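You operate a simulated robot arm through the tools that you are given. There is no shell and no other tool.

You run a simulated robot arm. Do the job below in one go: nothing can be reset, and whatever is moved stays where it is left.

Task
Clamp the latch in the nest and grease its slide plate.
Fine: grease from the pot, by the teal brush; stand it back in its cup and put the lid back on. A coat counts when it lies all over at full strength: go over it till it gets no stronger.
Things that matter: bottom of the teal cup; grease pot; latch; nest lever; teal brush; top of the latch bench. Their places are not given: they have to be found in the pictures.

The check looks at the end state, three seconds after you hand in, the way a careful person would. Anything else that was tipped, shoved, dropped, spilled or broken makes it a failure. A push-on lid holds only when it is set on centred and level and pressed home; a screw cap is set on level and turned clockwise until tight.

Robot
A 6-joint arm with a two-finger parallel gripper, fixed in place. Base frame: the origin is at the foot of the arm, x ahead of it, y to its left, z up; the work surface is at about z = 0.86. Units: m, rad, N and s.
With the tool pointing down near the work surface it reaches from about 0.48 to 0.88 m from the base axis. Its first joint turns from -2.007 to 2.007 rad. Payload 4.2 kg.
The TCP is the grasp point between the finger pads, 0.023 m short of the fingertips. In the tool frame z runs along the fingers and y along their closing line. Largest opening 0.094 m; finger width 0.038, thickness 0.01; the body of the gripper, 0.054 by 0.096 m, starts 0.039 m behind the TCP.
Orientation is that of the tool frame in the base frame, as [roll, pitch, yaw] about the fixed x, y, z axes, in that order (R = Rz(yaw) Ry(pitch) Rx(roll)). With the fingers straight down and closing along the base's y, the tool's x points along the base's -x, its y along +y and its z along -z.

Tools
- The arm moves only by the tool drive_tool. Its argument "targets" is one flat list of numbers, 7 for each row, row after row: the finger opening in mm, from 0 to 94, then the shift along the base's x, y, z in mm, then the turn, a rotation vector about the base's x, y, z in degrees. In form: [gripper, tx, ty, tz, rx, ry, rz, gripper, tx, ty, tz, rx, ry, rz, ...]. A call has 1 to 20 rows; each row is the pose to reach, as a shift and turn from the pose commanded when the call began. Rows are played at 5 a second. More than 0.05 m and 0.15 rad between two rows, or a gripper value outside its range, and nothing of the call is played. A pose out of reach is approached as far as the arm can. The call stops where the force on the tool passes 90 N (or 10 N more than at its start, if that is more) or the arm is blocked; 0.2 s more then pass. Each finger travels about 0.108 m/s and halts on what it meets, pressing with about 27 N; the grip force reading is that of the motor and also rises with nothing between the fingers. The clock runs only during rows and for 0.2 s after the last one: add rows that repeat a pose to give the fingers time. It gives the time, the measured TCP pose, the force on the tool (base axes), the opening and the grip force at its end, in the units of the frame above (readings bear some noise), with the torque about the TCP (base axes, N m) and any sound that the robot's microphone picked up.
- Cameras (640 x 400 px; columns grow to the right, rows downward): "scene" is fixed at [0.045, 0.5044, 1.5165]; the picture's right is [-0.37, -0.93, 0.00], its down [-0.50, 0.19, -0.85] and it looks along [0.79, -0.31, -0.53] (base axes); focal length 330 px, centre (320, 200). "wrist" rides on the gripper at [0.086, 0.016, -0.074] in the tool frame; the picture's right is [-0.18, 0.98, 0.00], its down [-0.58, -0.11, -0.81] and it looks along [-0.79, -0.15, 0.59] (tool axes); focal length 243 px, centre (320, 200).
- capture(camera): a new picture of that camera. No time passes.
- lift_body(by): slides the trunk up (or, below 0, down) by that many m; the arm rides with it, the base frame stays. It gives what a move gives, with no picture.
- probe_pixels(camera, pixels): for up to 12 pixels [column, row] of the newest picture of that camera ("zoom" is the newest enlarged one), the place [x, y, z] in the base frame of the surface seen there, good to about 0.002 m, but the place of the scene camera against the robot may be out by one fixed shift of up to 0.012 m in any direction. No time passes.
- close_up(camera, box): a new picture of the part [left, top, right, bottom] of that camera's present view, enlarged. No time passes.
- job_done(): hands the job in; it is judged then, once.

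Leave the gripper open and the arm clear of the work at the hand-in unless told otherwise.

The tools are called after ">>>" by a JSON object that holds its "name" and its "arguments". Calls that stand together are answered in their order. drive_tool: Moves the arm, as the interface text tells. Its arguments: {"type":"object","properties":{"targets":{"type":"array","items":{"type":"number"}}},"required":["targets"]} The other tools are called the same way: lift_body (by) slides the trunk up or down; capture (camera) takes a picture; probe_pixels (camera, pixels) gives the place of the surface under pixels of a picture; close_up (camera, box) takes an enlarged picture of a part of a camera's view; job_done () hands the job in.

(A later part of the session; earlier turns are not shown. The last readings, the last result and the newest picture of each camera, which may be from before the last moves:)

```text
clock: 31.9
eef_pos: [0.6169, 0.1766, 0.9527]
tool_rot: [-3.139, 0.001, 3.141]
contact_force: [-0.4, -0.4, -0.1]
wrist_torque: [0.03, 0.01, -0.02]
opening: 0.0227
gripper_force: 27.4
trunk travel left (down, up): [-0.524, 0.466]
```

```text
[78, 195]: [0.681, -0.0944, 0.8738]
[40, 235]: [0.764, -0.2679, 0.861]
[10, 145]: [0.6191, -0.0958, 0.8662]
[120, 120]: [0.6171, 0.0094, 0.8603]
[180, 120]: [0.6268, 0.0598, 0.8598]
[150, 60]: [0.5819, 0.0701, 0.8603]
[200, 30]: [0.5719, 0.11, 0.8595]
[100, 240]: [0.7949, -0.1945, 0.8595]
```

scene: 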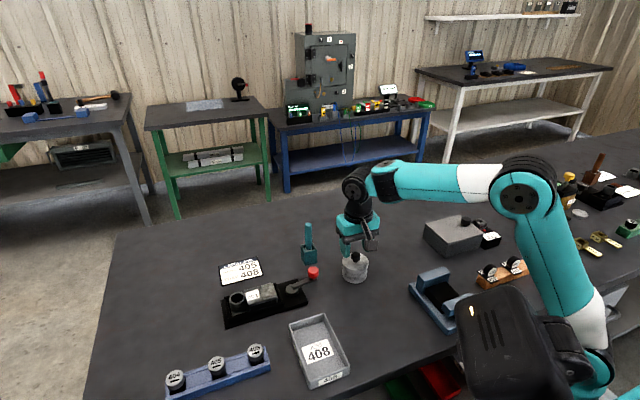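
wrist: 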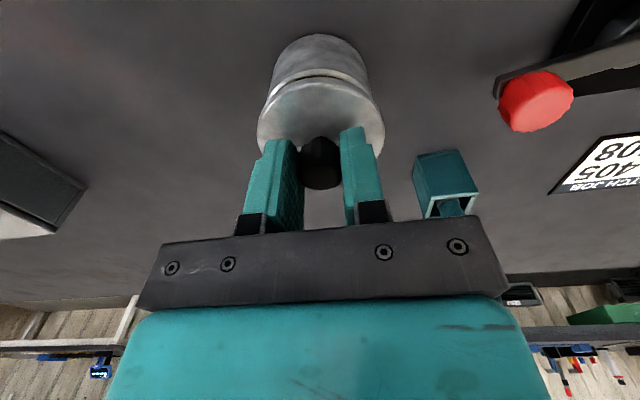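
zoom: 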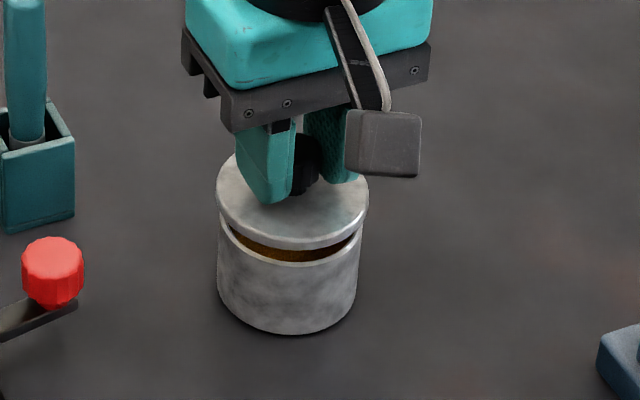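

The grey box lies at y < −0.09, so (0.655,0.070) is clear. I lift 45 mm and carry the lid there.

>>> {"name": "drive_tool", "arguments": {"targets": [10, 0, 0, 20, 0, 0, 0, 10, 0, 0, 40, 0, 0, 0, 10, 10, -26, 45, 0, 0, 0, 10, 19, -53, 45, 0, 0, 0, 10, 28, -80, 45, 0, 0, 0, 10, 38, -106, 45, 0, 0, 0, 10, 38, -106, 20, 0, 0, 0, 10, 38, -106, 0, 0, 0, 0, 10, 38, -106, -15, 0, 0, 0, 10, 38, -106, -30, 0, 0, 0, 10, 38, -106, -40, 0, 0, 0, 10, 38, -106, -40, 0, 0, 0]}}

>>> {"name": "capture", "arguments": {"camera": "wrist"}}

>>> {"name": "close_up", "arguments": {"camera": "scene", "box": [325, 205, 445, 295]}}

```text
clock: 34.5
eef_pos: [0.6568, 0.0718, 0.9127]
tool_rot: [-3.141, 0.0, 3.14]
contact_force: [0.2, -0.6, -0.1]
wrist_torque: [0.02, 0.01, 0.01]
opening: 0.0226
gripper_force: 27.0
trunk travel left (down, up): [-0.524, 0.466]
```

```text
taken
```

wrist: 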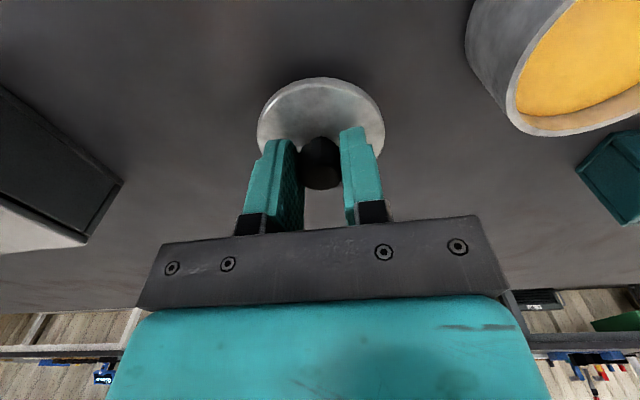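

```text
4.44 times, centred on (385, 250) of scene
```

zoom: 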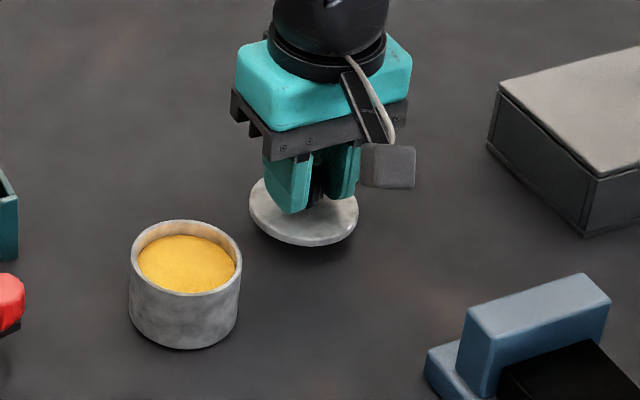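

The pot is open with yellow grease inside. I probe the grease surface and the rim, then lower the lid in small steps until contact.

>>> {"name": "probe_pixels", "arguments": {"camera": "wrist", "pixels": [[560, 80], [530, 100], [600, 60], [580, 120], [512, 95], [545, 130], [632, 20], [490, 20]]}}

>>> {"name": "drive_tool", "arguments": {"targets": [10, 0, 0, -4, 0, 0, 0, 10, 0, 0, -8, 0, 0, 0, 10, 0, 0, -11, 0, 0, 0, 10, 0, 0, -11, 0, 0, 0]}}

```text
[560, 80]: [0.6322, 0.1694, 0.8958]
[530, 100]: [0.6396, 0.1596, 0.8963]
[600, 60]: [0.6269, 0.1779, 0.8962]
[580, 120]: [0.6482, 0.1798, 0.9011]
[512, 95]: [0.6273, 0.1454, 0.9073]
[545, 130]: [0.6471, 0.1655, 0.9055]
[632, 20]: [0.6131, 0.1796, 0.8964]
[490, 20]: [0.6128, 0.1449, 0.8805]
```

```text
clock: 35.5
eef_pos: [0.6574, 0.0709, 0.9027]
tool_rot: [-3.141, -0.002, 3.14]
contact_force: [-0.1, -0.1, 0.0]
wrist_torque: [0.02, -0.01, 0.0]
opening: 0.0227
gripper_force: 26.9
trunk travel left (down, up): [-0.524, 0.466]
```

The grease surface is at z≈0.896 and the rim at 0.907. The lid isn't down yet, so I lower further in 2 mm steps.

>>> {"name": "drive_tool", "arguments": {"targets": [10, 0, 0, -2, 0, 0, 0, 10, 0, 0, -4, 0, 0, 0, 10, 0, 0, -5, 0, 0, 0, 10, 0, 0, -5, 0, 0, 0]}}

>>> {"name": "close_up", "arguments": {"camera": "scene", "box": [355, 210, 425, 270]}}

```text
clock: 36.5
eef_pos: [0.6562, 0.0716, 0.8967]
tool_rot: [-3.14, -0.001, 3.14]
contact_force: [-0.4, -0.8, -0.9]
wrist_torque: [0.0, -0.02, -0.02]
opening: 0.0228
gripper_force: 27.0
trunk travel left (down, up): [-0.524, 0.466]
```

```text
6.67 times, centred on (390, 240) of scene
```

zoom: 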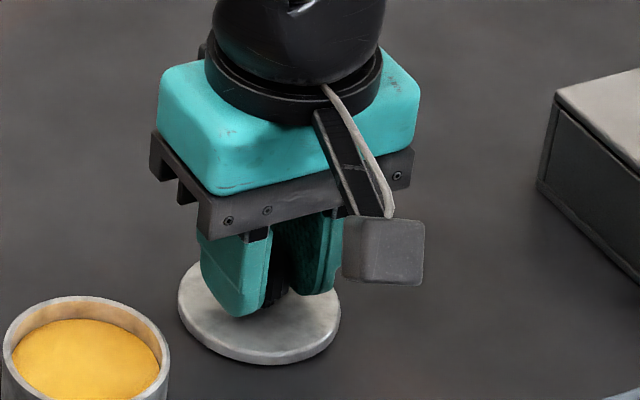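

Almost down. I go on 1 mm at a time, up to 5 mm.

>>> {"name": "drive_tool", "arguments": {"targets": [10, 0, 0, -1, 0, 0, 0, 10, 0, 0, -2, 0, 0, 0, 10, 0, 0, -3, 0, 0, 0, 10, 0, 0, -3, 0, 0, 0]}}

```text
clock: 37.5
eef_pos: [0.6562, 0.0715, 0.8951]
tool_rot: [-3.139, -0.001, 3.139]
contact_force: [-0.7, -3.2, 6.0]
wrist_torque: [-0.01, 0.06, 0.01]
opening: 0.0227
gripper_force: 26.4
trunk travel left (down, up): [-0.524, 0.466]
```

Contact at 6 N, so the lid rests flat. I open and rise.

>>> {"name": "drive_tool", "arguments": {"targets": [25, 0, 0, 1, 0, 0, 0, 50, 0, 0, 1, 0, 0, 0, 50, 0, 0, 1, 0, 0, 0, 50, 0, 0, 30, 0, 0, 0, 50, 0, 0, 70, 0, 0, 0, 50, 0, 0, 110, 0, 0, 0, 50, 0, 0, 110, 0, 0, 0]}}

>>> {"name": "capture", "arguments": {"camera": "wrist"}}

>>> {"name": "capture", "arguments": {"camera": "scene"}}

```text
clock: 39.1
eef_pos: [0.6548, 0.0701, 1.0038]
tool_rot: [-3.141, -0.001, 3.141]
contact_force: [0.0, -0.1, 0.0]
wrist_torque: [-0.04, 0.02, -0.01]
opening: 0.0501
gripper_force: 0.1
trunk travel left (down, up): [-0.524, 0.466]
```

```text
taken
```

wrist: 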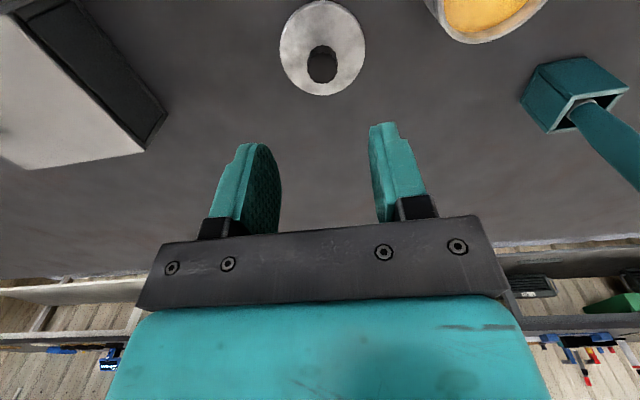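

```text
taken
```

scene: 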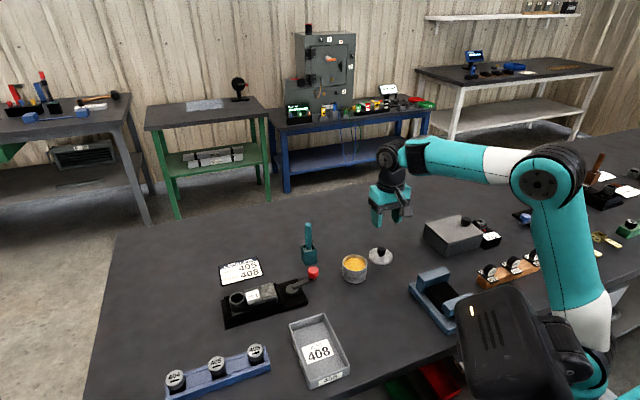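

The lid rests flat and the pot is open. Next is the brush. I raise the trunk by 0.11 m for reach to the brush (radius 0.76), then view the cup.

>>> {"name": "lift_body", "arguments": {"by": 0.11}}

>>> {"name": "drive_tool", "arguments": {"targets": [50, -10, 40, 0, 0, 0, 0, 50, -20, 80, 0, 0, 0, 0, 50, -30, 120, 0, 0, 0, 0, 50, -35, 160, 0, 0, 0, 0, 50, -35, 190, -20, 0, 0, 0, 50, -35, 195, -40, 0, 0, 0, 50, -35, 195, -40, 0, 0, 0]}}

>>> {"name": "capture", "arguments": {"camera": "wrist"}}

```text
clock: 40.5
eef_pos: [0.6554, 0.0695, 1.1149]
tool_rot: [-3.141, -0.003, 3.14]
contact_force: [-0.8, -0.3, -0.2]
wrist_torque: [0.02, -0.02, -0.02]
opening: 0.0499
gripper_force: 0.1
trunk travel left (down, up): [-0.634, 0.356]
```

```text
clock: 42.1
eef_pos: [0.62, 0.2658, 1.0748]
tool_rot: [-3.141, -0.002, 3.14]
contact_force: [-0.4, -0.1, 0.1]
wrist_torque: [-0.01, -0.01, 0.01]
opening: 0.0501
gripper_force: 0.1
trunk travel left (down, up): [-0.634, 0.356]
```

```text
taken
```

wrist: 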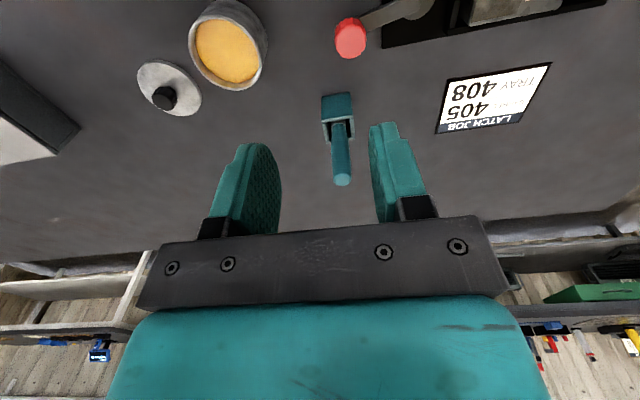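

The brush is centred in view at (341,160). I zoom in and probe it.

>>> {"name": "close_up", "arguments": {"camera": "wrist", "box": [290, 80, 390, 200]}}

>>> {"name": "close_up", "arguments": {"camera": "scene", "box": [285, 210, 335, 275]}}

```text
3.33 times, centred on (340, 140) of wrist
```

zoom: 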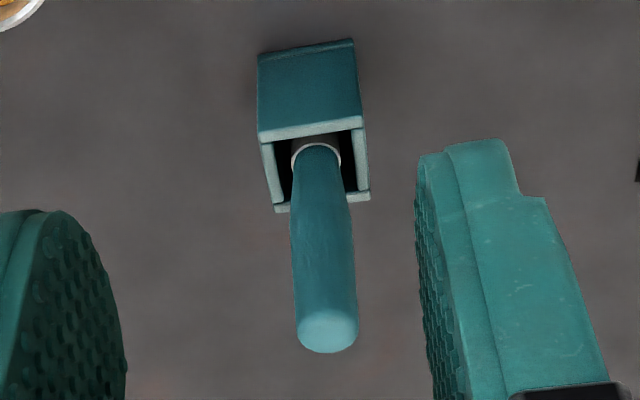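

```text
6.15 times, centred on (310, 242) of scene
```

zoom: 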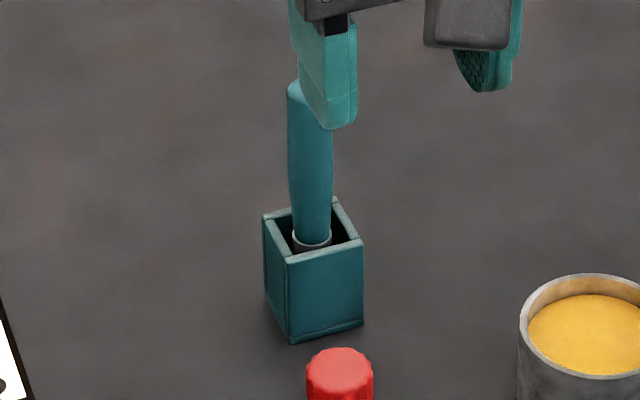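

I probe in wrist pixels: handle tip (342,180), handle middle (341,155), base of the handle (339,128), and the cup rim corners.

>>> {"name": "probe_pixels", "arguments": {"camera": "wrist", "pixels": [[342, 181], [342, 177], [341, 165], [341, 155], [340, 145], [339, 130], [322, 121], [352, 117], [328, 142], [354, 139], [323, 98], [349, 94]]}}

```text
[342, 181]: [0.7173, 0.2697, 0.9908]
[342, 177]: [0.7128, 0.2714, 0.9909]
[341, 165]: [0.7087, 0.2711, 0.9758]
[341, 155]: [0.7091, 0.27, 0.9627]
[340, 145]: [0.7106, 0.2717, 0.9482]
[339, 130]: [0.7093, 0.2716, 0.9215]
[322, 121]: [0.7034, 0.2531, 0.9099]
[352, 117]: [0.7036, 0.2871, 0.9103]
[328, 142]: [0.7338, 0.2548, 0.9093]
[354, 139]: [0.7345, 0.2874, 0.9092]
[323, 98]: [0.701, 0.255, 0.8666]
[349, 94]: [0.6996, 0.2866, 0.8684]
```

The handle is vertical, centred at about (0.718,0.2705), with its top at 0.991. The cup spans x 0.703–0.734, y 0.253–0.287 with its rim at 0.909. I drop to z 0.967 beside it and slide in along +x with the fingers straddling the handle, without closing yet.

>>> {"name": "drive_tool", "arguments": {"targets": [50, 0, 2, -36, 0, 0, 0, 50, 10, 4, -72, 0, 0, 0, 50, 20, 5, -107, 0, 0, 0, 50, 20, 5, -107, 0, 0, 0, 50, 45, 5, -107, 0, 0, 0, 50, 70, 5, -107, 0, 0, 0, 50, 90, 5, -107, 0, 0, 0, 50, 98, 5, -107, 0, 0, 0, 50, 98, 5, -107, 0, 0, 0]}}

>>> {"name": "capture", "arguments": {"camera": "wrist"}}

>>> {"name": "close_up", "arguments": {"camera": "scene", "box": [265, 190, 355, 280]}}

```text
clock: 44.1
eef_pos: [0.7175, 0.2709, 0.9671]
tool_rot: [-3.138, -0.002, 3.139]
contact_force: [-0.4, -0.3, 0.4]
wrist_torque: [0.02, 0.0, 0.03]
opening: 0.0498
gripper_force: 0.1
trunk travel left (down, up): [-0.634, 0.356]
```

```text
taken
```

wrist: 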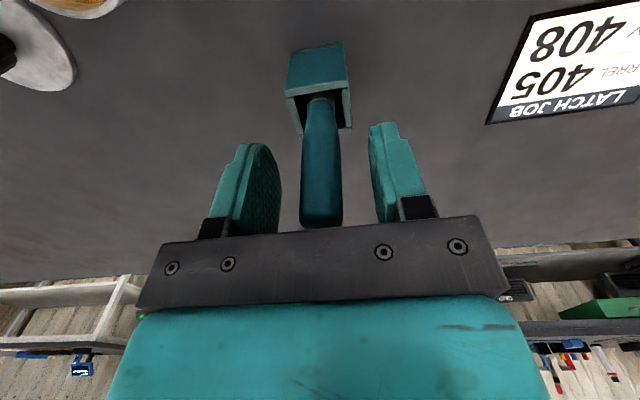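

```text
4.44 times, centred on (310, 235) of scene
```

zoom: 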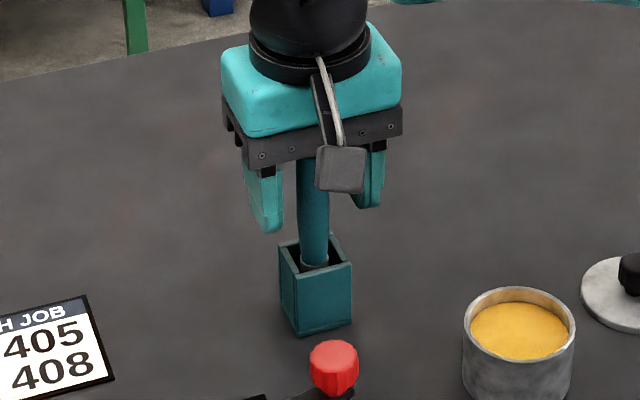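

The fingers straddle the handle with it centred. I close on it.

>>> {"name": "drive_tool", "arguments": {"targets": [30, 0, 0, 0, 0, 0, 0, 12, 0, 0, 0, 0, 0, 0, 8, 0, 0, 0, 0, 0, 0, 8, 0, 0, 0, 0, 0, 0]}}

>>> {"name": "capture", "arguments": {"camera": "wrist"}}

```text
clock: 45.1
eef_pos: [0.7193, 0.2703, 0.9675]
tool_rot: [-3.141, 0.0, 3.139]
contact_force: [0.7, -1.1, -0.2]
wrist_torque: [-0.02, -0.01, -0.01]
opening: 0.0181
gripper_force: 27.0
trunk travel left (down, up): [-0.634, 0.356]
```

```text
taken
```

wrist: 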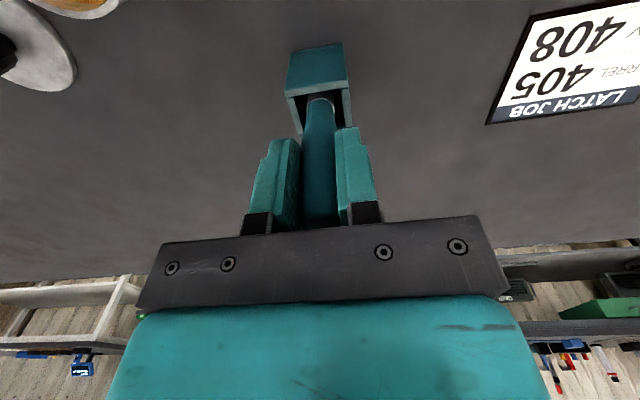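

Gripped at 18 mm, at (0.718,0.2705,0.9675), which I'll use for the return. I lift straight up with the trunk by 0.1 m.

>>> {"name": "lift_body", "arguments": {"by": 0.1}}

>>> {"name": "close_up", "arguments": {"camera": "scene", "box": [265, 160, 375, 280]}}

>>> {"name": "capture", "arguments": {"camera": "wrist"}}

```text
clock: 46.5
eef_pos: [0.7188, 0.2707, 1.0668]
tool_rot: [-3.14, -0.002, 3.139]
contact_force: [0.2, 0.4, -0.4]
wrist_torque: [0.0, -0.01, 0.0]
opening: 0.0183
gripper_force: 27.0
trunk travel left (down, up): [-0.734, 0.256]
```

```text
3.33 times, centred on (320, 220) of scene
```

zoom: 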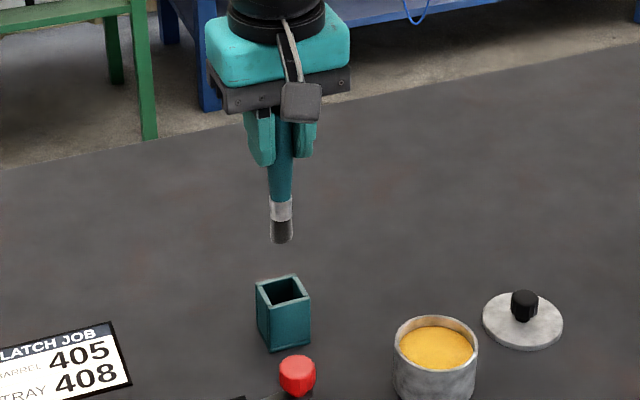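

```text
taken
```

wrist: 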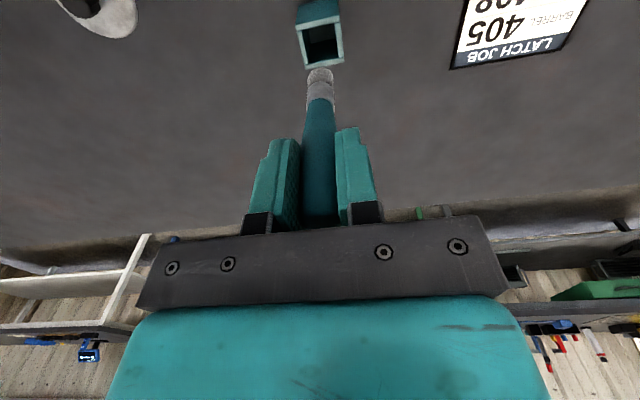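

The brush is out with short dark bristles. I probe the bristle tip in the scene zoom at (282,238), plus the ferrule, handle and cup interior. The scene reads about 7 mm too high in z.

>>> {"name": "probe_pixels", "arguments": {"camera": "zoom", "pixels": [[282, 238], [282, 225], [282, 210], [281, 180], [272, 235], [291, 235], [288, 293], [434, 345], [264, 160]]}}

>>> {"name": "probe_pixels", "arguments": {"camera": "wrist", "pixels": [[320, 72], [320, 100], [319, 130], [319, 45], [325, 30]]}}

```text
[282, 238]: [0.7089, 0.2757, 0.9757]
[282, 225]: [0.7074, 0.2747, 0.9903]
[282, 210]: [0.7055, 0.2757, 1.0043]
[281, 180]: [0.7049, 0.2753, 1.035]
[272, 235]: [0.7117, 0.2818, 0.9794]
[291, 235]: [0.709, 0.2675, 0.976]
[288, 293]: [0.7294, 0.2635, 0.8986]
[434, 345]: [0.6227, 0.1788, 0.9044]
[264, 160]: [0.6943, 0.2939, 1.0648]
```

```text
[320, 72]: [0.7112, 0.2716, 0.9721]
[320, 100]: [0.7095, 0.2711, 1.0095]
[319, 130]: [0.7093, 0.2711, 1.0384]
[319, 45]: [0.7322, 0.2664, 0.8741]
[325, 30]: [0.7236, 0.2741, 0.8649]
```

The bristle tip is about 100 mm below the TCP and 14 mm wide. The grease surface is at 0.896. I move towards the pot and up, then lower the trunk by 0.15 m so the pot is within reach.

>>> {"name": "drive_tool", "arguments": {"targets": [8, 0, 0, 20, 0, 0, 0, 8, -10, -8, 45, 0, 0, 0, 8, -25, -20, 70, 0, 0, 0, 8, -42, -34, 90, 0, 0, 0, 8, -58, -46, 103, 0, 0, 0, 8, -58, -46, 103, 0, 0, 0]}}

>>> {"name": "lift_body", "arguments": {"by": -0.15}}

```text
clock: 47.9
eef_pos: [0.6613, 0.2248, 1.1717]
tool_rot: [-3.141, -0.002, 3.141]
contact_force: [-0.2, 0.1, -0.7]
wrist_torque: [0.02, -0.02, 0.0]
opening: 0.0184
gripper_force: 27.3
trunk travel left (down, up): [-0.734, 0.256]
```

```text
clock: 49.6
eef_pos: [0.6613, 0.2242, 1.0206]
tool_rot: [-3.14, -0.002, 3.14]
contact_force: [0.1, -0.6, -0.8]
wrist_torque: [0.01, 0.02, -0.04]
opening: 0.0182
gripper_force: 26.9
trunk travel left (down, up): [-0.584, 0.406]
```

Now I go up 20 mm and over the pot centre (0.618,0.177), then look.

>>> {"name": "drive_tool", "arguments": {"targets": [8, 0, 0, 20, 0, 0, 0, 8, -14, -16, 22, 0, 0, 0, 8, -28, -32, 22, 0, 0, 0, 8, -42, -48, 22, 0, 0, 0, 8, -42, -48, 22, 0, 0, 0]}}

>>> {"name": "close_up", "arguments": {"camera": "scene", "box": [310, 190, 410, 290]}}

>>> {"name": "capture", "arguments": {"camera": "wrist"}}

```text
clock: 50.8
eef_pos: [0.6187, 0.1756, 1.0423]
tool_rot: [-3.14, -0.002, 3.141]
contact_force: [0.6, 0.3, -0.1]
wrist_torque: [0.0, 0.05, 0.0]
opening: 0.0184
gripper_force: 26.6
trunk travel left (down, up): [-0.584, 0.406]
```

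```text
4.00 times, centred on (360, 240) of scene
```

zoom: 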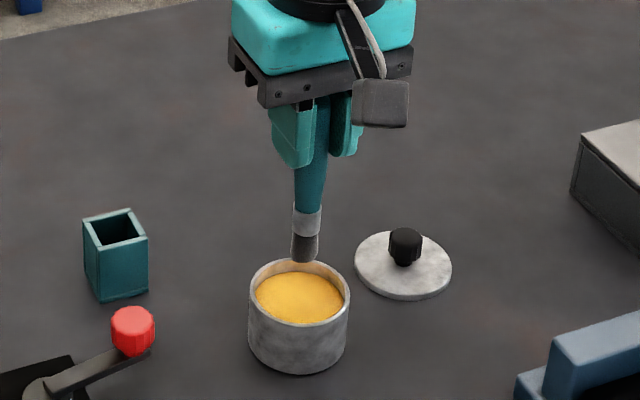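

```text
taken
```

wrist: 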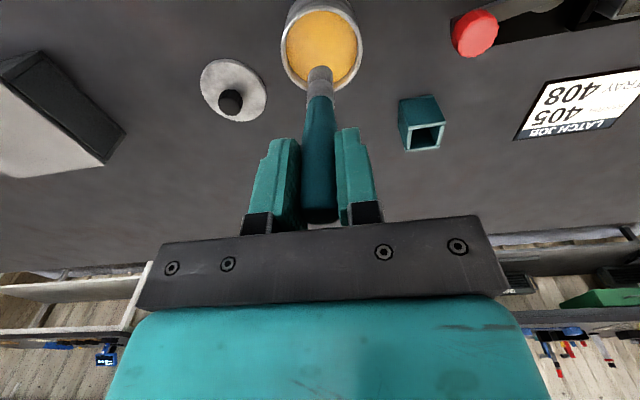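

The brush is over the pot. I dip about 9 mm deep, swirl slightly and come back up.

>>> {"name": "drive_tool", "arguments": {"targets": [8, 0, 0, -20, 0, 0, 0, 8, 0, 0, -36, 0, 0, 0, 8, 0, 0, -46, 0, 0, 0, 8, 0, 0, -55, 0, 0, 0, 8, 5, 0, -55, 0, 0, 0, 8, 0, 5, -55, 0, 0, 0, 8, -5, 0, -55, 0, 0, 0, 8, 0, -5, -55, 0, 0, 0, 8, 0, 0, -55, 0, 0, 0, 8, 0, 0, -42, 0, 0, 0, 8, 0, 0, -20, 0, 0, 0, 8, 0, 0, 0, 0, 0, 0, 8, 0, 0, 0, 0, 0, 0]}}

>>> {"name": "close_up", "arguments": {"camera": "scene", "box": [310, 190, 410, 290]}}

```text
clock: 53.6
eef_pos: [0.6192, 0.1761, 1.0421]
tool_rot: [-3.14, -0.002, 3.14]
contact_force: [0.7, -0.5, -0.7]
wrist_torque: [0.05, 0.02, 0.04]
opening: 0.0181
gripper_force: 27.0
trunk travel left (down, up): [-0.584, 0.406]
```

```text
4.00 times, centred on (360, 240) of scene
```

zoom: 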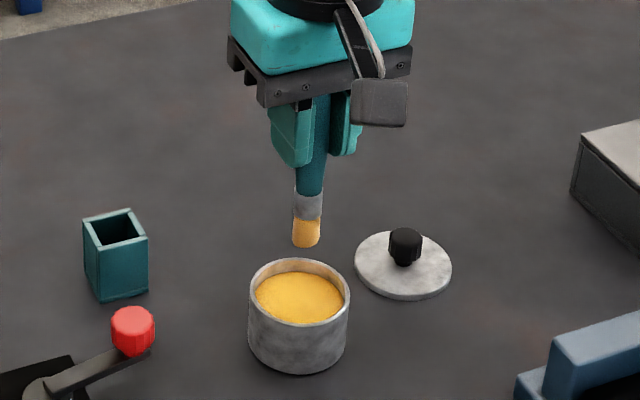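

The bristles are coated, but the brush seems to have slid up a little in the grip. I probe the tip and ferrule again.

>>> {"name": "probe_pixels", "arguments": {"camera": "zoom", "pixels": [[305, 244], [306, 230], [307, 218], [307, 205], [307, 196], [309, 185]]}}

>>> {"name": "capture", "arguments": {"camera": "wrist"}}

```text
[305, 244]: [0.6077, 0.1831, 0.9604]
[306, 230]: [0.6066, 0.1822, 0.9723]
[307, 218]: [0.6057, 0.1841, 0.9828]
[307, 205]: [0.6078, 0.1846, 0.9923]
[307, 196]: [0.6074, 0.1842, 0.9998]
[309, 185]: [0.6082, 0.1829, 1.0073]
```

```text
taken
```

wrist: 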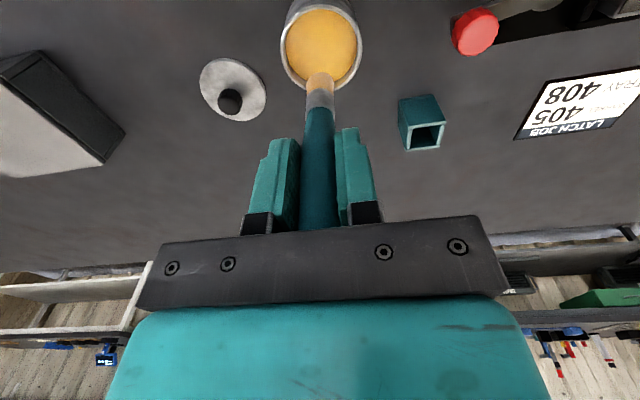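

The brush slid up 9–10 mm (the grease is firm), so the tip is now about 90.5 mm below the TCP. Now to the plate. I raise the trunk 0.08 m, then travel in +y to above the plate centre (0.614,0.4135) with the tip about 30 mm above it.

>>> {"name": "lift_body", "arguments": {"by": 0.08}}

>>> {"name": "drive_tool", "arguments": {"targets": [8, 0, 34, -10, 0, 0, 0, 8, -1, 68, -22, 0, 0, 0, 8, -1, 102, -36, 0, 0, 0, 8, -2, 136, -50, 0, 0, 0, 8, -3, 170, -66, 0, 0, 0, 8, -3, 204, -84, 0, 0, 0, 8, -4, 236.7, -102, 0, 0, 0, 8, -4, 236.7, -102, 0, 0, 0]}}

>>> {"name": "capture", "arguments": {"camera": "wrist"}}

>>> {"name": "close_up", "arguments": {"camera": "scene", "box": [215, 220, 325, 330]}}

```text
clock: 54.8
eef_pos: [0.6188, 0.1755, 1.1222]
tool_rot: [-3.138, -0.002, 3.14]
contact_force: [0.4, 0.7, 0.6]
wrist_torque: [-0.03, -0.02, -0.01]
opening: 0.0182
gripper_force: 26.8
trunk travel left (down, up): [-0.664, 0.326]
```

```text
clock: 56.6
eef_pos: [0.6137, 0.4137, 1.0221]
tool_rot: [-3.141, 0.0, 3.14]
contact_force: [0.1, 0.0, 0.2]
wrist_torque: [0.02, 0.02, 0.0]
opening: 0.018
gripper_force: 27.0
trunk travel left (down, up): [-0.664, 0.326]
```

```text
taken
```

wrist: 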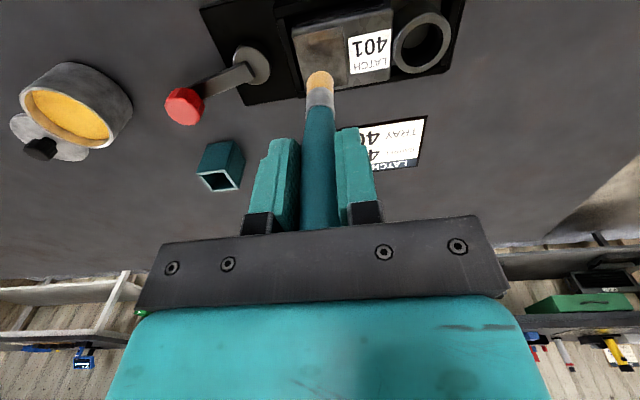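

```text
3.64 times, centred on (270, 275) of scene
```

zoom: 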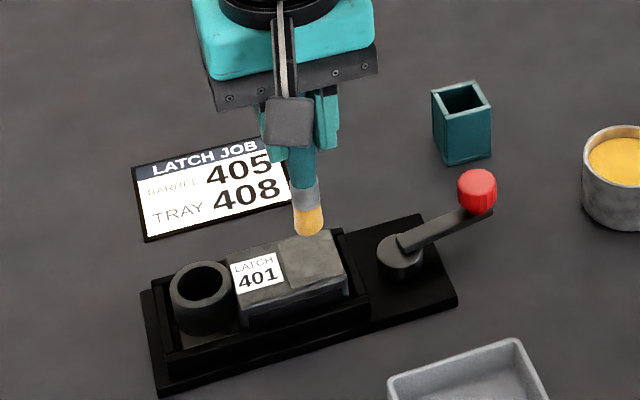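

The brush hovers over the plate. I re-check the plate's position after clamping with a wrist close-up.

>>> {"name": "close_up", "arguments": {"camera": "wrist", "box": [270, 0, 450, 110]}}

```text
3.56 times, centred on (360, 55) of wrist
```

zoom: 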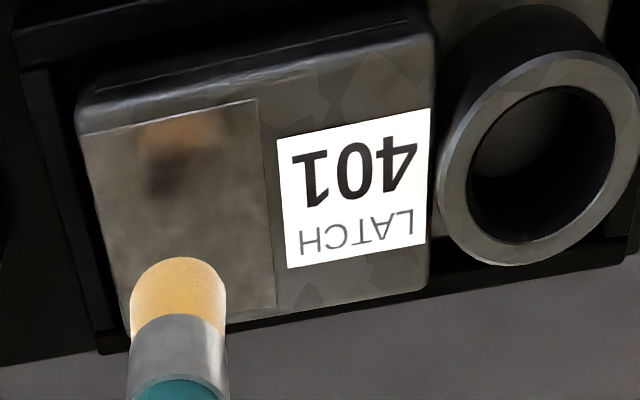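

The plate is a clear rectangle from zoom (80,133) to (277,303). I probe its corners.

>>> {"name": "probe_pixels", "arguments": {"camera": "zoom", "pixels": [[86, 137], [256, 105], [275, 298], [118, 300], [180, 180], [250, 250], [100, 200], [430, 120], [82, 100], [430, 30]]}}

```text
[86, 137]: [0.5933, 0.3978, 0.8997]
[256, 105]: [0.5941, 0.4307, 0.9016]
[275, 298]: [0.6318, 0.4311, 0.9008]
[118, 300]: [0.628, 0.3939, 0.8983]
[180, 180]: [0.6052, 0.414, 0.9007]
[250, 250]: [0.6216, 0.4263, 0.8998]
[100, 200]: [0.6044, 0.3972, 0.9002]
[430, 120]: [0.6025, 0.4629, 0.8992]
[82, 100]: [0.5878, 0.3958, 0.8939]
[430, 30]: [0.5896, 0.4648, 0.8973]
```

The plate spans x 0.593–0.634 and y 0.3965–0.431, unchanged. I descend at its inner corner region (0.601,0.404) to light contact.

>>> {"name": "drive_tool", "arguments": {"targets": [8, -13, -9.5, -10, 0, 0, 0, 8, -13, -9.5, -20, 0, 0, 0, 8, -13, -9.5, -25, 0, 0, 0, 8, -13, -9.5, -28, 0, 0, 0, 8, -13, -9.5, -29, 0, 0, 0, 8, -13, -9.5, -29, 0, 0, 0]}}

>>> {"name": "close_up", "arguments": {"camera": "scene", "box": [215, 220, 325, 330]}}

>>> {"name": "close_up", "arguments": {"camera": "wrist", "box": [270, 20, 450, 130]}}

```text
clock: 58.0
eef_pos: [0.6024, 0.4036, 0.9948]
tool_rot: [3.14, 0.001, 3.139]
contact_force: [-2.1, 1.4, 23.1]
wrist_torque: [0.42, 0.09, -0.03]
opening: 0.0186
gripper_force: 27.3
trunk travel left (down, up): [-0.664, 0.326]
```

```text
3.64 times, centred on (270, 275) of scene
```

zoom: 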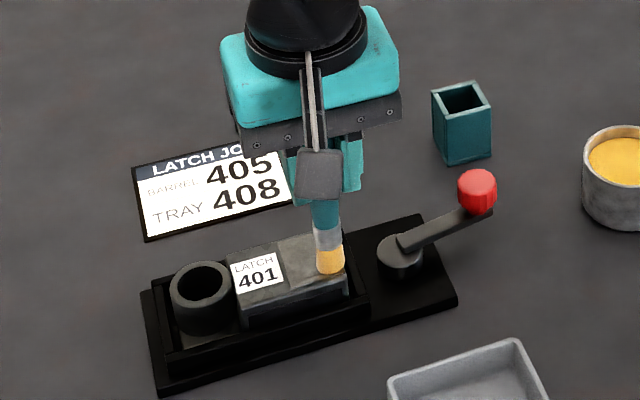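

```text
3.56 times, centred on (360, 75) of wrist
```

zoom: 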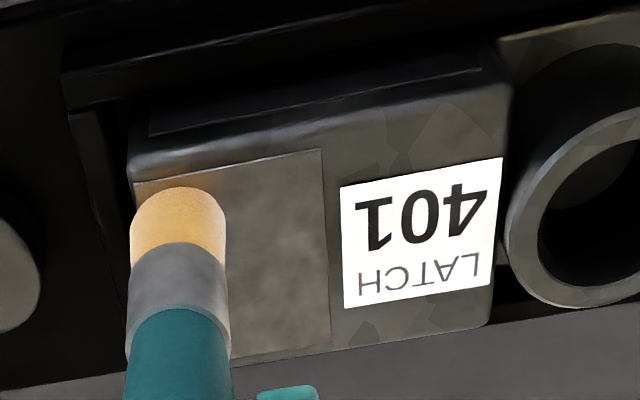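

Contact at 23 N is a bit firm. I ease up 1.5 mm and stroke back and forth along x over the plate in four lanes of y.

>>> {"name": "drive_tool", "arguments": {"targets": [8, 0, 0, 1.5, 0, 0, 0, 8, 9, 0, 1.5, 0, 0, 0, 8, 18, 0, 1.5, 0, 0, 0, 8, 26, 0, 1.5, 0, 0, 0, 8, 26, 6.5, 1.5, 0, 0, 0, 8, 18, 6.5, 1.5, 0, 0, 0, 8, 9, 6.5, 1.5, 0, 0, 0, 8, 0, 6.5, 1.5, 0, 0, 0, 8, 0, 13, 1.5, 0, 0, 0, 8, 9, 13, 1.5, 0, 0, 0, 8, 18, 13, 1.5, 0, 0, 0, 8, 26, 13, 1.5, 0, 0, 0, 8, 26, 19.5, 1.5, 0, 0, 0, 8, 18, 19.5, 1.5, 0, 0, 0, 8, 9, 19.5, 1.5, 0, 0, 0, 8, 0, 19.5, 1.5, 0, 0, 0, 8, 0, 19.5, 1.5, 0, 0, 0]}}

>>> {"name": "close_up", "arguments": {"camera": "scene", "box": [215, 220, 325, 330]}}

>>> {"name": "close_up", "arguments": {"camera": "wrist", "box": [230, 20, 410, 130]}}

```text
clock: 61.6
eef_pos: [0.6015, 0.4234, 0.9925]
tool_rot: [-3.139, -0.002, 3.139]
contact_force: [0.0, 0.4, 0.4]
wrist_torque: [-0.05, -0.02, -0.01]
opening: 0.0181
gripper_force: 26.8
trunk travel left (down, up): [-0.664, 0.326]
```

```text
3.64 times, centred on (270, 275) of scene
```

zoom: 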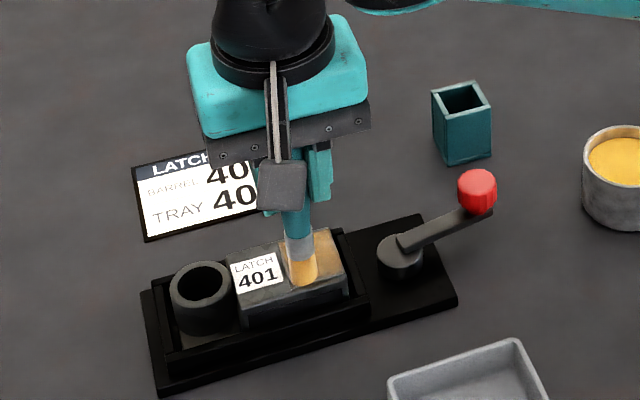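

```text
3.56 times, centred on (320, 75) of wrist
```

zoom: 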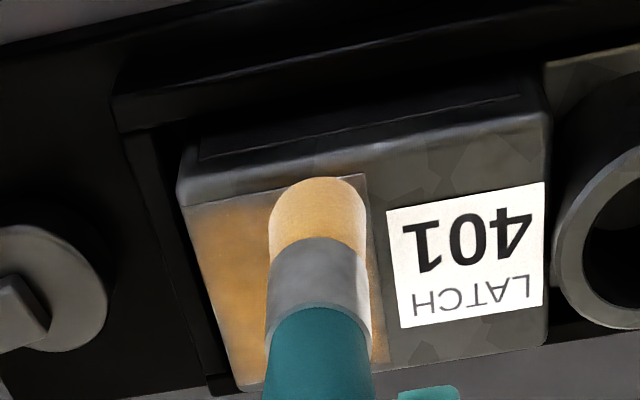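

The plate is taking grease. I go over it again in the cross direction, 1 mm lower, with lanes along y.

>>> {"name": "drive_tool", "arguments": {"targets": [8, -1, 0, -1, 0, 0, 0, 8, -1, -10, -1, 0, 0, 0, 8, -1, -20, -1, 0, 0, 0, 8, 6, -20, -1, 0, 0, 0, 8, 6, -10, -1, 0, 0, 0, 8, 6, 0, -1, 0, 0, 0, 8, 13, 0, -1, 0, 0, 0, 8, 13, -10, -1, 0, 0, 0, 8, 13, -20, -1, 0, 0, 0, 8, 20, -20, -1, 0, 0, 0, 8, 20, -10, -1, 0, 0, 0, 8, 20, 0, -1, 0, 0, 0, 8, 27, 0, -1, 0, 0, 0, 8, 27, -10, -1, 0, 0, 0, 8, 27, -20, -1, 0, 0, 0, 8, 27, -20, -1, 0, 0, 0]}}

>>> {"name": "drive_tool", "arguments": {"targets": [8, 0, 0, 8, 0, 0, 0, 8, 15, 0, 30, 0, 0, 0, 8, 30, 0, 40, 0, 0, 0, 8, 30, 0, 40, 0, 0, 0]}}

>>> {"name": "close_up", "arguments": {"camera": "scene", "box": [215, 220, 325, 330]}}

>>> {"name": "capture", "arguments": {"camera": "wrist"}}

```text
clock: 65.0
eef_pos: [0.6287, 0.4034, 0.9925]
tool_rot: [-3.14, -0.001, -3.142]
contact_force: [0.4, 0.5, 0.0]
wrist_torque: [0.0, 0.02, -0.02]
opening: 0.0176
gripper_force: 26.9
trunk travel left (down, up): [-0.664, 0.326]
```

```text
clock: 66.0
eef_pos: [0.6471, 0.3983, 1.026]
tool_rot: [-3.14, -0.002, 3.139]
contact_force: [-0.2, 0.3, -0.5]
wrist_torque: [0.01, -0.01, -0.01]
opening: 0.0183
gripper_force: 27.1
out of reach, approached as far as the arm can: row 3, 4
trunk travel left (down, up): [-0.664, 0.326]
```

```text
3.64 times, centred on (270, 275) of scene
```

zoom: 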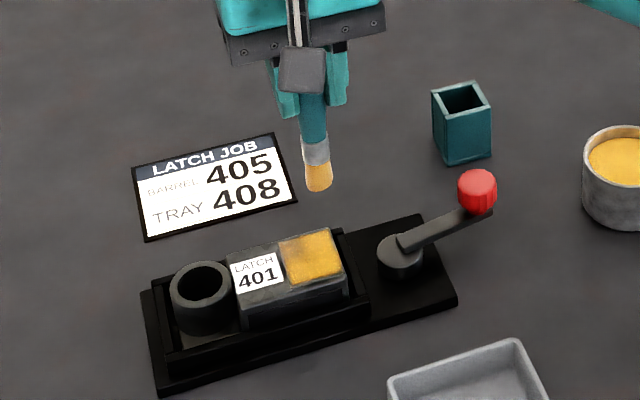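

```text
taken
```

wrist: 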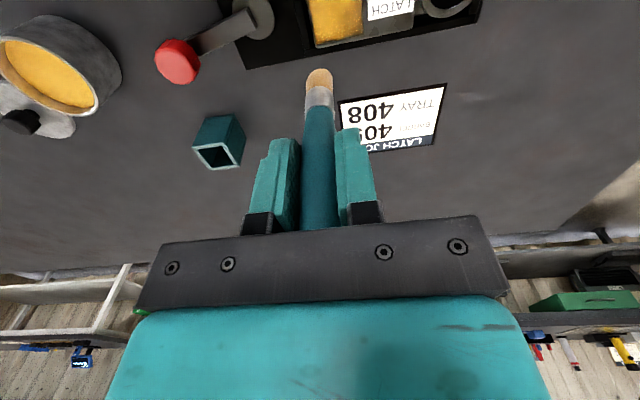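

Good coat now. I zoom in on it from both cameras to look for thin spots.

>>> {"name": "close_up", "arguments": {"camera": "wrist", "box": [290, 0, 430, 60]}}

>>> {"name": "close_up", "arguments": {"camera": "scene", "box": [270, 270, 325, 310]}}

>>> {"name": "close_up", "arguments": {"camera": "scene", "box": [275, 230, 330, 310]}}

```text
4.57 times, centred on (360, 30) of wrist
```

zoom: 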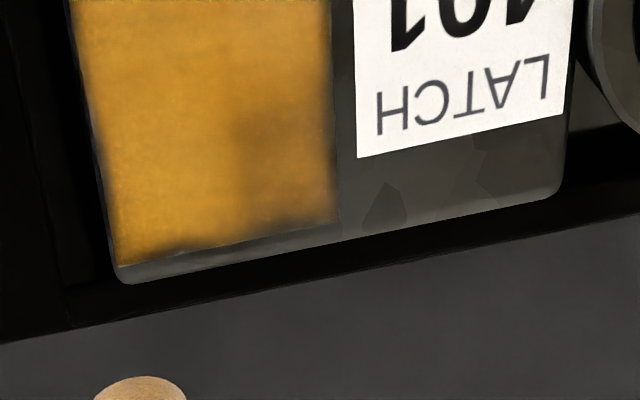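

```text
10.00 times, centred on (298, 290) of scene
```

zoom: 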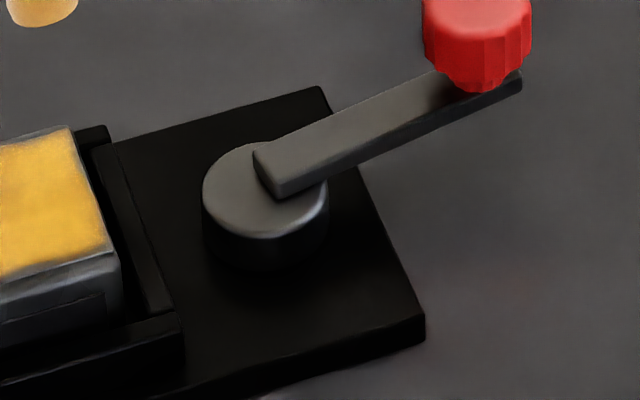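

```text
5.00 times, centred on (302, 270) of scene
```

zoom: 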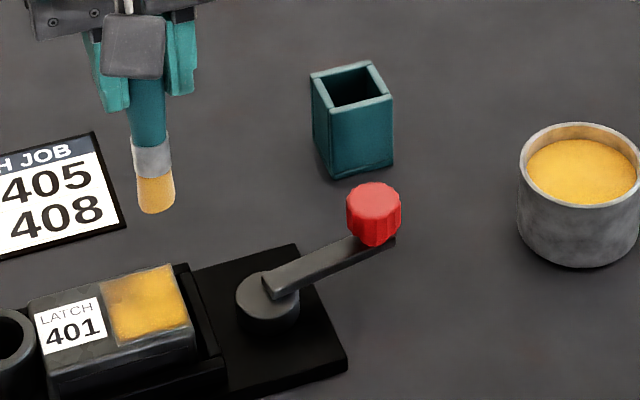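

The coat is good but thinner near the outer corner (zoom ~300,210) and the bristles look paler, so I reload. I go back to above the pot, then lower the trunk by 0.08 m.

>>> {"name": "drive_tool", "arguments": {"targets": [8, -12, -30, 6, 0, 0, 0, 8, -18, -64, 16, 0, 0, 0, 8, -21, -98, 32, 0, 0, 0, 8, -23, -132, 48, 0, 0, 0, 8, -25, -166, 64, 0, 0, 0, 8, -27, -198, 82, 0, 0, 0, 8, -29, -221.5, 96, 0, 0, 0, 8, -29, -221.5, 96, 0, 0, 0]}}

>>> {"name": "lift_body", "arguments": {"by": -0.08}}

>>> {"name": "close_up", "arguments": {"camera": "scene", "box": [310, 190, 410, 290]}}

>>> {"name": "capture", "arguments": {"camera": "wrist"}}

```text
clock: 67.8
eef_pos: [0.6179, 0.1773, 1.1207]
tool_rot: [-3.139, -0.002, 3.14]
contact_force: [0.1, -0.1, -1.0]
wrist_torque: [-0.01, 0.01, -0.02]
opening: 0.0181
gripper_force: 27.0
out of reach, approached as far as the arm can: row 1
trunk travel left (down, up): [-0.664, 0.326]
```

```text
clock: 68.9
eef_pos: [0.6169, 0.1768, 1.0418]
tool_rot: [-3.14, 0.0, 3.139]
contact_force: [-0.1, 0.4, 0.2]
wrist_torque: [0.01, 0.04, -0.03]
opening: 0.018
gripper_force: 27.5
trunk travel left (down, up): [-0.584, 0.406]
```

```text
4.00 times, centred on (360, 240) of scene
```

zoom: 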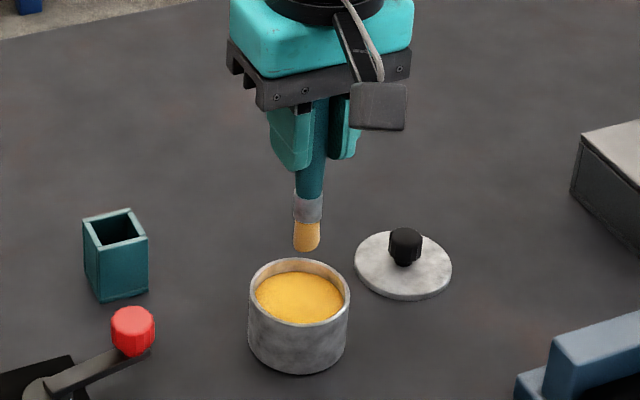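

```text
taken
```

wrist: 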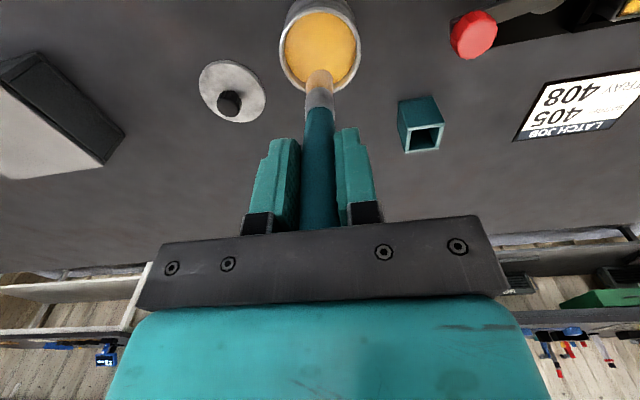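

The brush is over the pot again. I dip to just touch into the grease (−53 mm) with a small swirl, then come up.

>>> {"name": "drive_tool", "arguments": {"targets": [8, 0, 0, -20, 0, 0, 0, 8, 0, 0, -40, 0, 0, 0, 8, 0, 0, -50, 0, 0, 0, 8, 0, 0, -53.5, 0, 0, 0, 8, 6, 0, -53.5, 0, 0, 0, 8, 0, 6, -53.5, 0, 0, 0, 8, -6, 0, -53.5, 0, 0, 0, 8, 0, -6, -53.5, 0, 0, 0, 8, 0, 0, -53.5, 0, 0, 0]}}

>>> {"name": "drive_tool", "arguments": {"targets": [8, 0, 0, 15, 0, 0, 0, 8, 0, 0, 35, 0, 0, 0, 8, 0, 0, 53.5, 0, 0, 0, 8, 0, 0, 53.5, 0, 0, 0]}}

>>> {"name": "close_up", "arguments": {"camera": "scene", "box": [310, 190, 410, 290]}}

```text
clock: 70.9
eef_pos: [0.6182, 0.1754, 0.9876]
tool_rot: [-3.141, -0.002, 3.139]
contact_force: [-0.7, -6.2, 17.2]
wrist_torque: [-0.58, 0.01, -0.05]
opening: 0.0179
gripper_force: 26.9
trunk travel left (down, up): [-0.584, 0.406]
```

```text
clock: 71.9
eef_pos: [0.6171, 0.1771, 1.0419]
tool_rot: [-3.138, -0.001, 3.137]
contact_force: [-0.6, 0.9, -0.3]
wrist_torque: [-0.02, 0.02, 0.0]
opening: 0.0178
gripper_force: 27.4
trunk travel left (down, up): [-0.584, 0.406]
```

```text
4.00 times, centred on (360, 240) of scene
```

zoom: 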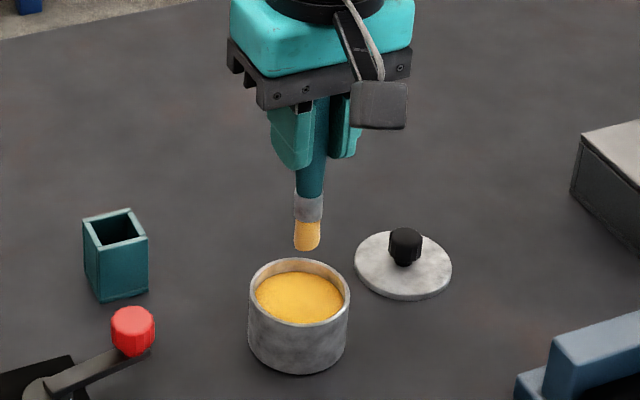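

Reloaded. Back to the plate the same way.

>>> {"name": "lift_body", "arguments": {"by": 0.08}}

>>> {"name": "drive_tool", "arguments": {"targets": [8, 0, 34, -10, 0, 0, 0, 8, -1, 68, -22, 0, 0, 0, 8, -1, 102, -36, 0, 0, 0, 8, -2, 136, -50, 0, 0, 0, 8, -3, 170, -66, 0, 0, 0, 8, -3, 204, -84, 0, 0, 0, 8, -4, 236.7, -102, 0, 0, 0, 8, -4, 236.7, -102, 0, 0, 0]}}

>>> {"name": "close_up", "arguments": {"camera": "wrist", "box": [270, 0, 450, 110]}}

```text
clock: 73.1
eef_pos: [0.6178, 0.1775, 1.1225]
tool_rot: [-3.139, -0.001, 3.14]
contact_force: [0.2, -0.3, -1.1]
wrist_torque: [-0.02, 0.0, 0.01]
opening: 0.0178
gripper_force: 26.9
trunk travel left (down, up): [-0.664, 0.326]
```

```text
clock: 74.9
eef_pos: [0.6145, 0.4128, 1.0179]
tool_rot: [-3.14, -0.002, 3.141]
contact_force: [-0.3, -0.2, -0.6]
wrist_torque: [-0.02, -0.02, 0.03]
opening: 0.018
gripper_force: 27.7
trunk travel left (down, up): [-0.664, 0.326]
```

```text
3.56 times, centred on (360, 55) of wrist
```

zoom: 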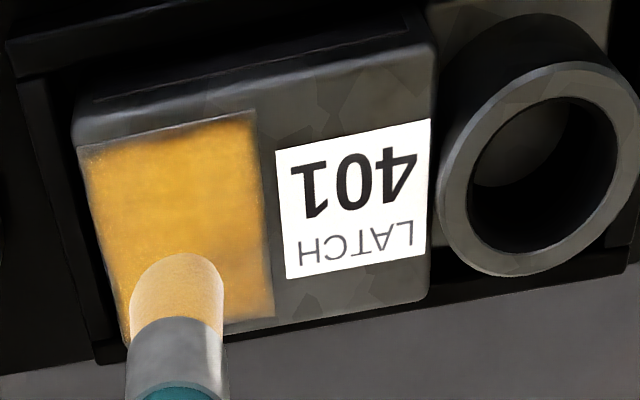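

The coat covers the plate, a bit thinner at the edges. I go over all of it again, reaching the edges, in lanes along x.

>>> {"name": "drive_tool", "arguments": {"targets": [8, -15, -12, -15, 0, 0, 0, 8, -15, -12, -26, 0, 0, 0, 8, -15, -12, -28.5, 0, 0, 0, 8, -5, -12, -28.5, 0, 0, 0, 8, 5, -12, -28.5, 0, 0, 0, 8, 15.5, -12, -28.5, 0, 0, 0, 8, 15.5, -6, -28.5, 0, 0, 0, 8, 5, -6, -28.5, 0, 0, 0, 8, -5, -6, -28.5, 0, 0, 0, 8, -15, -6, -28.5, 0, 0, 0, 8, -15, 0, -28.5, 0, 0, 0, 8, -5, 0, -28.5, 0, 0, 0, 8, 5, 0, -28.5, 0, 0, 0, 8, 15.5, 0, -28.5, 0, 0, 0, 8, 15.5, 6, -28.5, 0, 0, 0, 8, 5, 6, -28.5, 0, 0, 0, 8, -5, 6, -28.5, 0, 0, 0, 8, -15, 6, -28.5, 0, 0, 0]}}

>>> {"name": "drive_tool", "arguments": {"targets": [8, 0, 5.5, -0.5, 0, 0, 0, 8, 10, 5.5, -0.5, 0, 0, 0, 8, 20, 5.5, -0.5, 0, 0, 0, 8, 30.5, 5.5, -0.5, 0, 0, 0, 8, 31.5, -4, -0.5, 0, 0, 0, 8, 31.5, -11, -0.5, 0, 0, 0, 8, 31.5, -18, -0.5, 0, 0, 0, 8, 25, -18, -0.5, 0, 0, 0, 8, 25, -6, -0.5, 0, 0, 0, 8, 25, 5, -0.5, 0, 0, 0, 8, 18, 5, -0.5, 0, 0, 0, 8, 18, -6, -0.5, 0, 0, 0, 8, 18, -18, -0.5, 0, 0, 0, 8, 11, -18, -0.5, 0, 0, 0, 8, 11, -6, -0.5, 0, 0, 0, 8, 11, 5, -0.5, 0, 0, 0, 8, 0, 5, -0.5, 0, 0, 0, 8, 0, -6, -0.5, 0, 0, 0, 8, 0, -18, -0.5, 0, 0, 0, 8, 0, -18, -0.5, 0, 0, 0]}}

>>> {"name": "drive_tool", "arguments": {"targets": [8, 0, 0, 10, 0, 0, 0, 8, 10, 0, 25, 0, 0, 0, 8, 35, 0, 32, 0, 0, 0, 8, 50, 0, 32, 0, 0, 0, 8, 50, 0, 32, 0, 0, 0]}}

>>> {"name": "capture", "arguments": {"camera": "wrist"}}

>>> {"name": "close_up", "arguments": {"camera": "scene", "box": [235, 270, 290, 310]}}

```text
clock: 78.7
eef_pos: [0.5988, 0.4211, 0.9902]
tool_rot: [-3.14, -0.001, 3.139]
contact_force: [3.3, -0.7, 10.8]
wrist_torque: [-0.06, -0.3, 0.0]
opening: 0.0179
gripper_force: 27.3
trunk travel left (down, up): [-0.664, 0.326]
```

```text
clock: 82.9
eef_pos: [0.5979, 0.4017, 0.9907]
tool_rot: [3.141, -0.001, -3.141]
contact_force: [0.0, 4.4, 14.2]
wrist_torque: [0.42, -0.09, -0.02]
opening: 0.0182
gripper_force: 27.1
out of reach, approached as far as the arm can: row 4
trunk travel left (down, up): [-0.664, 0.326]
```

```text
clock: 84.1
eef_pos: [0.6478, 0.3973, 1.0239]
tool_rot: [-3.141, -0.003, 3.139]
contact_force: [1.2, -0.5, -0.7]
wrist_torque: [0.01, 0.01, -0.03]
opening: 0.018
gripper_force: 27.7
out of reach, approached as far as the arm can: row 4, 5
trunk travel left (down, up): [-0.664, 0.326]
```

```text
taken
```

wrist: 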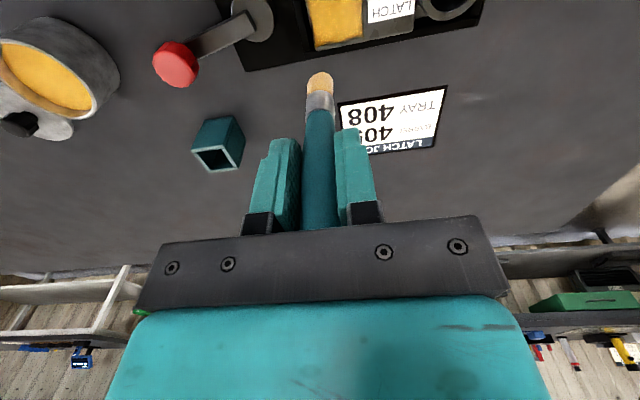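

```text
10.00 times, centred on (262, 290) of scene
```

zoom: 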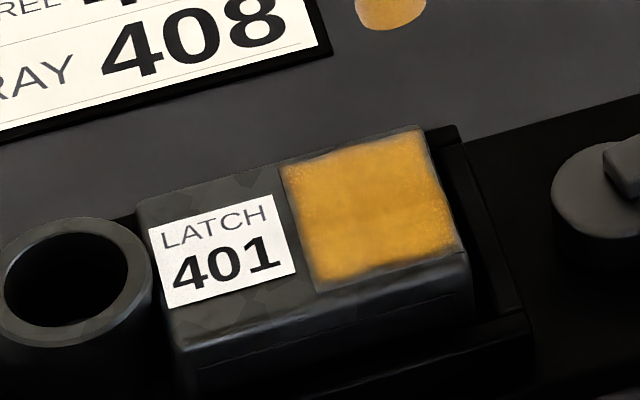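

The coat looks good; the inner edge (x≈0.594) seems slightly ragged. A wrist zoom for comparison.

>>> {"name": "close_up", "arguments": {"camera": "wrist", "box": [290, 0, 430, 60]}}

>>> {"name": "close_up", "arguments": {"camera": "scene", "box": [256, 278, 286, 302]}}

```text
4.57 times, centred on (360, 30) of wrist
```

zoom: 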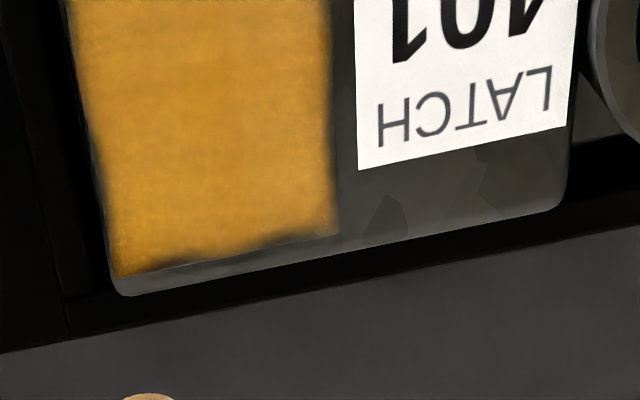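

```text
16.00 times, centred on (271, 290) of scene
```

zoom: 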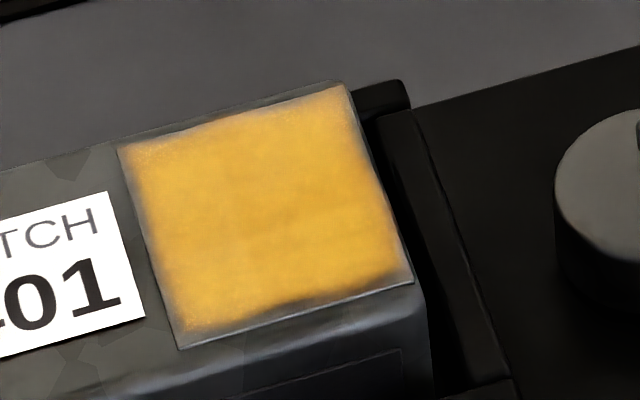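

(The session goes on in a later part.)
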